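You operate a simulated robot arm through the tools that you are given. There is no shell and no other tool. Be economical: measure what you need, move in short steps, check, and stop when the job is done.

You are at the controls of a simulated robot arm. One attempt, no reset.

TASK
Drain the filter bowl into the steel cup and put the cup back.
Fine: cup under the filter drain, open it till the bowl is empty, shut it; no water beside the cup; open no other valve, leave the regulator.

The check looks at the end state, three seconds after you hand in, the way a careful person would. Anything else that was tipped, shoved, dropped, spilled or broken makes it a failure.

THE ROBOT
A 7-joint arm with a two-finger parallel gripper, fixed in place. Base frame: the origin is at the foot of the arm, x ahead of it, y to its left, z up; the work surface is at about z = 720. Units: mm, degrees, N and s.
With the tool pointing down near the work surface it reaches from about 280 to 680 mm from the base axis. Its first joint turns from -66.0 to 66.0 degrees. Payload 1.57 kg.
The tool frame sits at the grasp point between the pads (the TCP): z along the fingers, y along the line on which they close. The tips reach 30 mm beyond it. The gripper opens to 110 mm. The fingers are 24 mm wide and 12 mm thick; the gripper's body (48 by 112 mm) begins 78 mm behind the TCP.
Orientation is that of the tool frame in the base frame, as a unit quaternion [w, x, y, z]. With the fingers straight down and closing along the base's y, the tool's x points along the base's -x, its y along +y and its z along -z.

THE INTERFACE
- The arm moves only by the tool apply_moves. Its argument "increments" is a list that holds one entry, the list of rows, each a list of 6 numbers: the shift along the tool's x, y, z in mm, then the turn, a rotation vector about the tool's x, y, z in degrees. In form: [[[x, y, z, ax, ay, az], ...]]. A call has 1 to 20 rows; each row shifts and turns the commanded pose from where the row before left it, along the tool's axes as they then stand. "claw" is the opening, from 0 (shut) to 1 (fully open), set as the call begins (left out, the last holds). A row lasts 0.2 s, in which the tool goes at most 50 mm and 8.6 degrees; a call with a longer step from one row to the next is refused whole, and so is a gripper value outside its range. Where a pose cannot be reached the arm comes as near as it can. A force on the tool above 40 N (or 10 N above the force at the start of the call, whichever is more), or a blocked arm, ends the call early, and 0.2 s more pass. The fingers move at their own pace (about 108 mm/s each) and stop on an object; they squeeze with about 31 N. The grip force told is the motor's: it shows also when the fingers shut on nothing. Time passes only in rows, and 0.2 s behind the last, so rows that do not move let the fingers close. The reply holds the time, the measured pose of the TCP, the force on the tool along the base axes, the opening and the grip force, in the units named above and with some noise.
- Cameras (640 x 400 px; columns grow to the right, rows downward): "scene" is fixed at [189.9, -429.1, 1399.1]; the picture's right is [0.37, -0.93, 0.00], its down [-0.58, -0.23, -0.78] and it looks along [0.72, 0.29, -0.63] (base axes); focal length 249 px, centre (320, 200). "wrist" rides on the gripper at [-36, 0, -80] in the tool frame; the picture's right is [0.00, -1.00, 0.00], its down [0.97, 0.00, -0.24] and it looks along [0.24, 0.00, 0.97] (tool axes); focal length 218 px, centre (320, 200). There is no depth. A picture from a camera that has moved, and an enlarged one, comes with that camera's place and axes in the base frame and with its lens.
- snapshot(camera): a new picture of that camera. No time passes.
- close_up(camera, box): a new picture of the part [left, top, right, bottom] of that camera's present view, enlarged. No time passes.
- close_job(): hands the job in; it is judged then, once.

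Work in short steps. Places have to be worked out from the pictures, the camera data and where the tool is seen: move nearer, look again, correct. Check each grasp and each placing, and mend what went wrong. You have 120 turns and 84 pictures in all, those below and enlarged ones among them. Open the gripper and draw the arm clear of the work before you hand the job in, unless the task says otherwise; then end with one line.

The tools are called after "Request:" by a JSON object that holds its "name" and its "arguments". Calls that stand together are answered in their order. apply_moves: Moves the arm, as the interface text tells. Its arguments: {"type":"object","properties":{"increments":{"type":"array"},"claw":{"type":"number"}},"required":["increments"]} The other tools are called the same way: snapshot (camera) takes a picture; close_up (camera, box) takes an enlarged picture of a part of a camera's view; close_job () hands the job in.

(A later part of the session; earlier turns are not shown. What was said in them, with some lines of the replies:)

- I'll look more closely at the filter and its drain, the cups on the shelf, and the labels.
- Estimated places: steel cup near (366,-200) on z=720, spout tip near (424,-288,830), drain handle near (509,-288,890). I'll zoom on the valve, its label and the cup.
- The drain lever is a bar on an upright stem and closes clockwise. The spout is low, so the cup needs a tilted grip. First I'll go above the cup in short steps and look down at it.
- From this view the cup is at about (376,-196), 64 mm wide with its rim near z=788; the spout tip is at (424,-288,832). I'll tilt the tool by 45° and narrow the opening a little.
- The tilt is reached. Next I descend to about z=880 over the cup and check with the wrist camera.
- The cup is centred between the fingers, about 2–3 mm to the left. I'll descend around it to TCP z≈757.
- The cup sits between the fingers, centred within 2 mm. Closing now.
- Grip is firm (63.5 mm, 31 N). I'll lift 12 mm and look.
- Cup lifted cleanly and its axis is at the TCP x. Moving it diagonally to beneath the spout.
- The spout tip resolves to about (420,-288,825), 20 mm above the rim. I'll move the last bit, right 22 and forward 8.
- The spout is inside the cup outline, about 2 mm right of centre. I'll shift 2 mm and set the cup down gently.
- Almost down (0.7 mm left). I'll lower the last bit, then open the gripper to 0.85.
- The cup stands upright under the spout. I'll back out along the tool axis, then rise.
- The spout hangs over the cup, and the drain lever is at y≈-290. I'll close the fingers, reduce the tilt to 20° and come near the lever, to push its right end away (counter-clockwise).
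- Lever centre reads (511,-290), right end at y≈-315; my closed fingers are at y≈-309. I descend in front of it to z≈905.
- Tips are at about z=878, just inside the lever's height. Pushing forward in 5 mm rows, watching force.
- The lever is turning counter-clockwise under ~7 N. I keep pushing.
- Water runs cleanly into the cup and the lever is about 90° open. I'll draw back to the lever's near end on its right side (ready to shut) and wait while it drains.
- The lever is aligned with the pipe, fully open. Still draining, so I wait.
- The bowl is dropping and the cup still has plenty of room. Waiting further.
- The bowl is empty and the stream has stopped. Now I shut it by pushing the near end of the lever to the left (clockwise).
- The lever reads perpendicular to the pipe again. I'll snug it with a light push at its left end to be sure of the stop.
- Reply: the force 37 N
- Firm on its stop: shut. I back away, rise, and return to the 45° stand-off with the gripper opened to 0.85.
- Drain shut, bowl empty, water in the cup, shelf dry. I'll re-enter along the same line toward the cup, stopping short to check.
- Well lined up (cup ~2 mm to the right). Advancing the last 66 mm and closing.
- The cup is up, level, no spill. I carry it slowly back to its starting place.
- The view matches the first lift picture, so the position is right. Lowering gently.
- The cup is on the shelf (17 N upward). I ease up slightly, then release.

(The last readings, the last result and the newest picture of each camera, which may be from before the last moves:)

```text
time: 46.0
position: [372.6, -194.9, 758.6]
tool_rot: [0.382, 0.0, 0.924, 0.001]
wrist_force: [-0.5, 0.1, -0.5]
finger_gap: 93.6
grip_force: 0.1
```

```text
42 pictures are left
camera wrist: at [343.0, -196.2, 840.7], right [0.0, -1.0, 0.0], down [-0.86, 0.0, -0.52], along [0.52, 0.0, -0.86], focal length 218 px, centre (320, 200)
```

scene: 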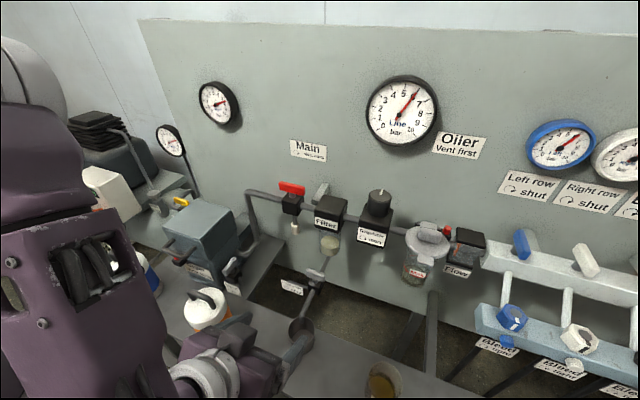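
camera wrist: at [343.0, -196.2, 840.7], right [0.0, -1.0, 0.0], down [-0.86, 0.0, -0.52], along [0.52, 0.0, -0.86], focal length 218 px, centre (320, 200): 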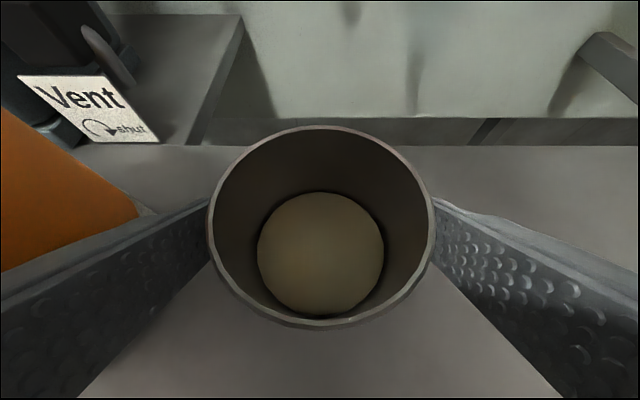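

Released and standing. I rise straight up the way I came, then untilt and go toward the start pose.

Request:
{"name": "apply_moves", "arguments": {"increments": [[[-7, 0, -7, 0, 0, 0], [-15, 0, -15, 0, 0, 0], [-15, 0, -15, 0, 0, 0], [-15, 0, -15, 0, 0, 0], [-17, 0, -17, 0, 0, 0], [-17, 0, -17, 0, 0, 0], [-30, 0, -30, 0, 0, 0], [-30, 0, -30, 0, 0, 0], [-30, 0, -30, 0, 0, 0], [0, 0, 0, 0, 7.5, 0], [0, 0, 0, 0, 7.5, 0], [0, 0, 0, 0, 7.5, 0], [0, 0, 0, 0, 7.5, 0], [0, 0, 0, 0, 7.5, 0], [0, 0, 0, 0, 7.5, 0], [-20, 10, -40, 0, 0, 0], [-20, 10, -40, 0, 0, 0], [-20, 10, -40, 0, 0, 0], [0, 0, 0, 0, 0, 0]]]}}

Request:
{"name": "snapshot", "arguments": {"camera": "scene"}}

Request:
{"name": "snapshot", "arguments": {"camera": "wrist"}}

Request:
{"name": "close_up", "arguments": {"camera": "scene", "box": [220, 205, 380, 385]}}

```text
time: 50.0
position: [436.8, -162.8, 1126.5]
tool_rot: [0.001, 0.0, 1.0, 0.0]
wrist_force: [-0.1, -0.1, 0.1]
finger_gap: 93.4
grip_force: 0.1
```

```text
41 pictures are left
```

scene: 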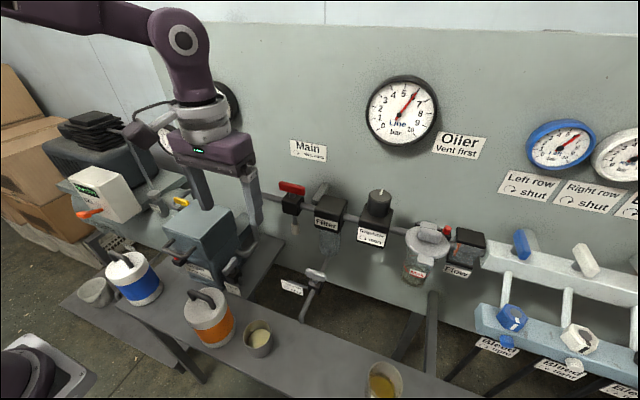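

```text
40 pictures are left
camera wrist: at [473.1, -164.3, 1206.1], right [0.0, -1.0, 0.0], down [-0.97, 0.0, 0.24], along [-0.24, 0.0, -0.97], focal length 218 px, centre (320, 200)
```

wrist: 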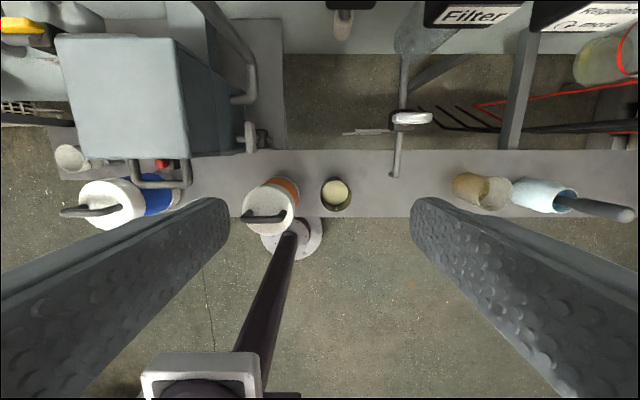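

```text
2.22 times, centred on (300, 295) of scene
camera zoom: at [189.9, -429.1, 1399.1], right [0.37, -0.93, 0.0], down [-0.58, -0.23, -0.78], along [0.72, 0.29, -0.63], focal length 554 px, centre (364, -11)
```

zoom: 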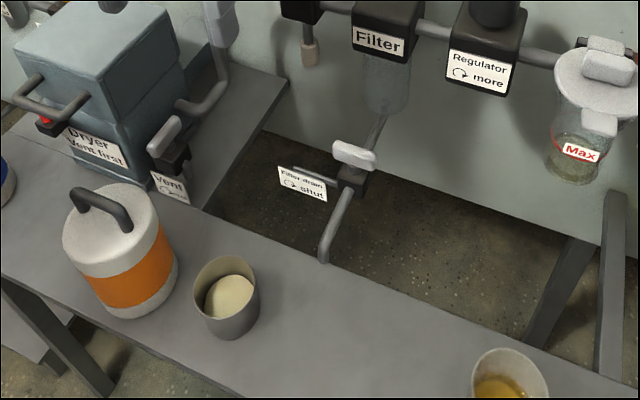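

Everything checks out: drain lever shut, bowl empty, cup back in its place with the water, shelf dry, other things untouched. Opening the gripper fully and handing in.

Request:
{"name": "apply_moves", "arguments": {"increments": [[[0, 0, 0, 0, 0, 0], [0, 0, 0, 0, 0, 0]]], "claw": 1}}

Request:
{"name": "close_job", "arguments": {}}

```text
time: 50.6
position: [436.1, -163.8, 1125.0]
tool_rot: [0.0, 0.0, 1.0, 0.0]
wrist_force: [-0.2, -0.6, 0.7]
finger_gap: 110.1
grip_force: 0.1
```

```text
The job is handed in.
```

The filter bowl is drained into the steel cup, the drain is shut against its stop, and the cup is back in its place; I saw no water beside it and touched no other valve or the regulator.
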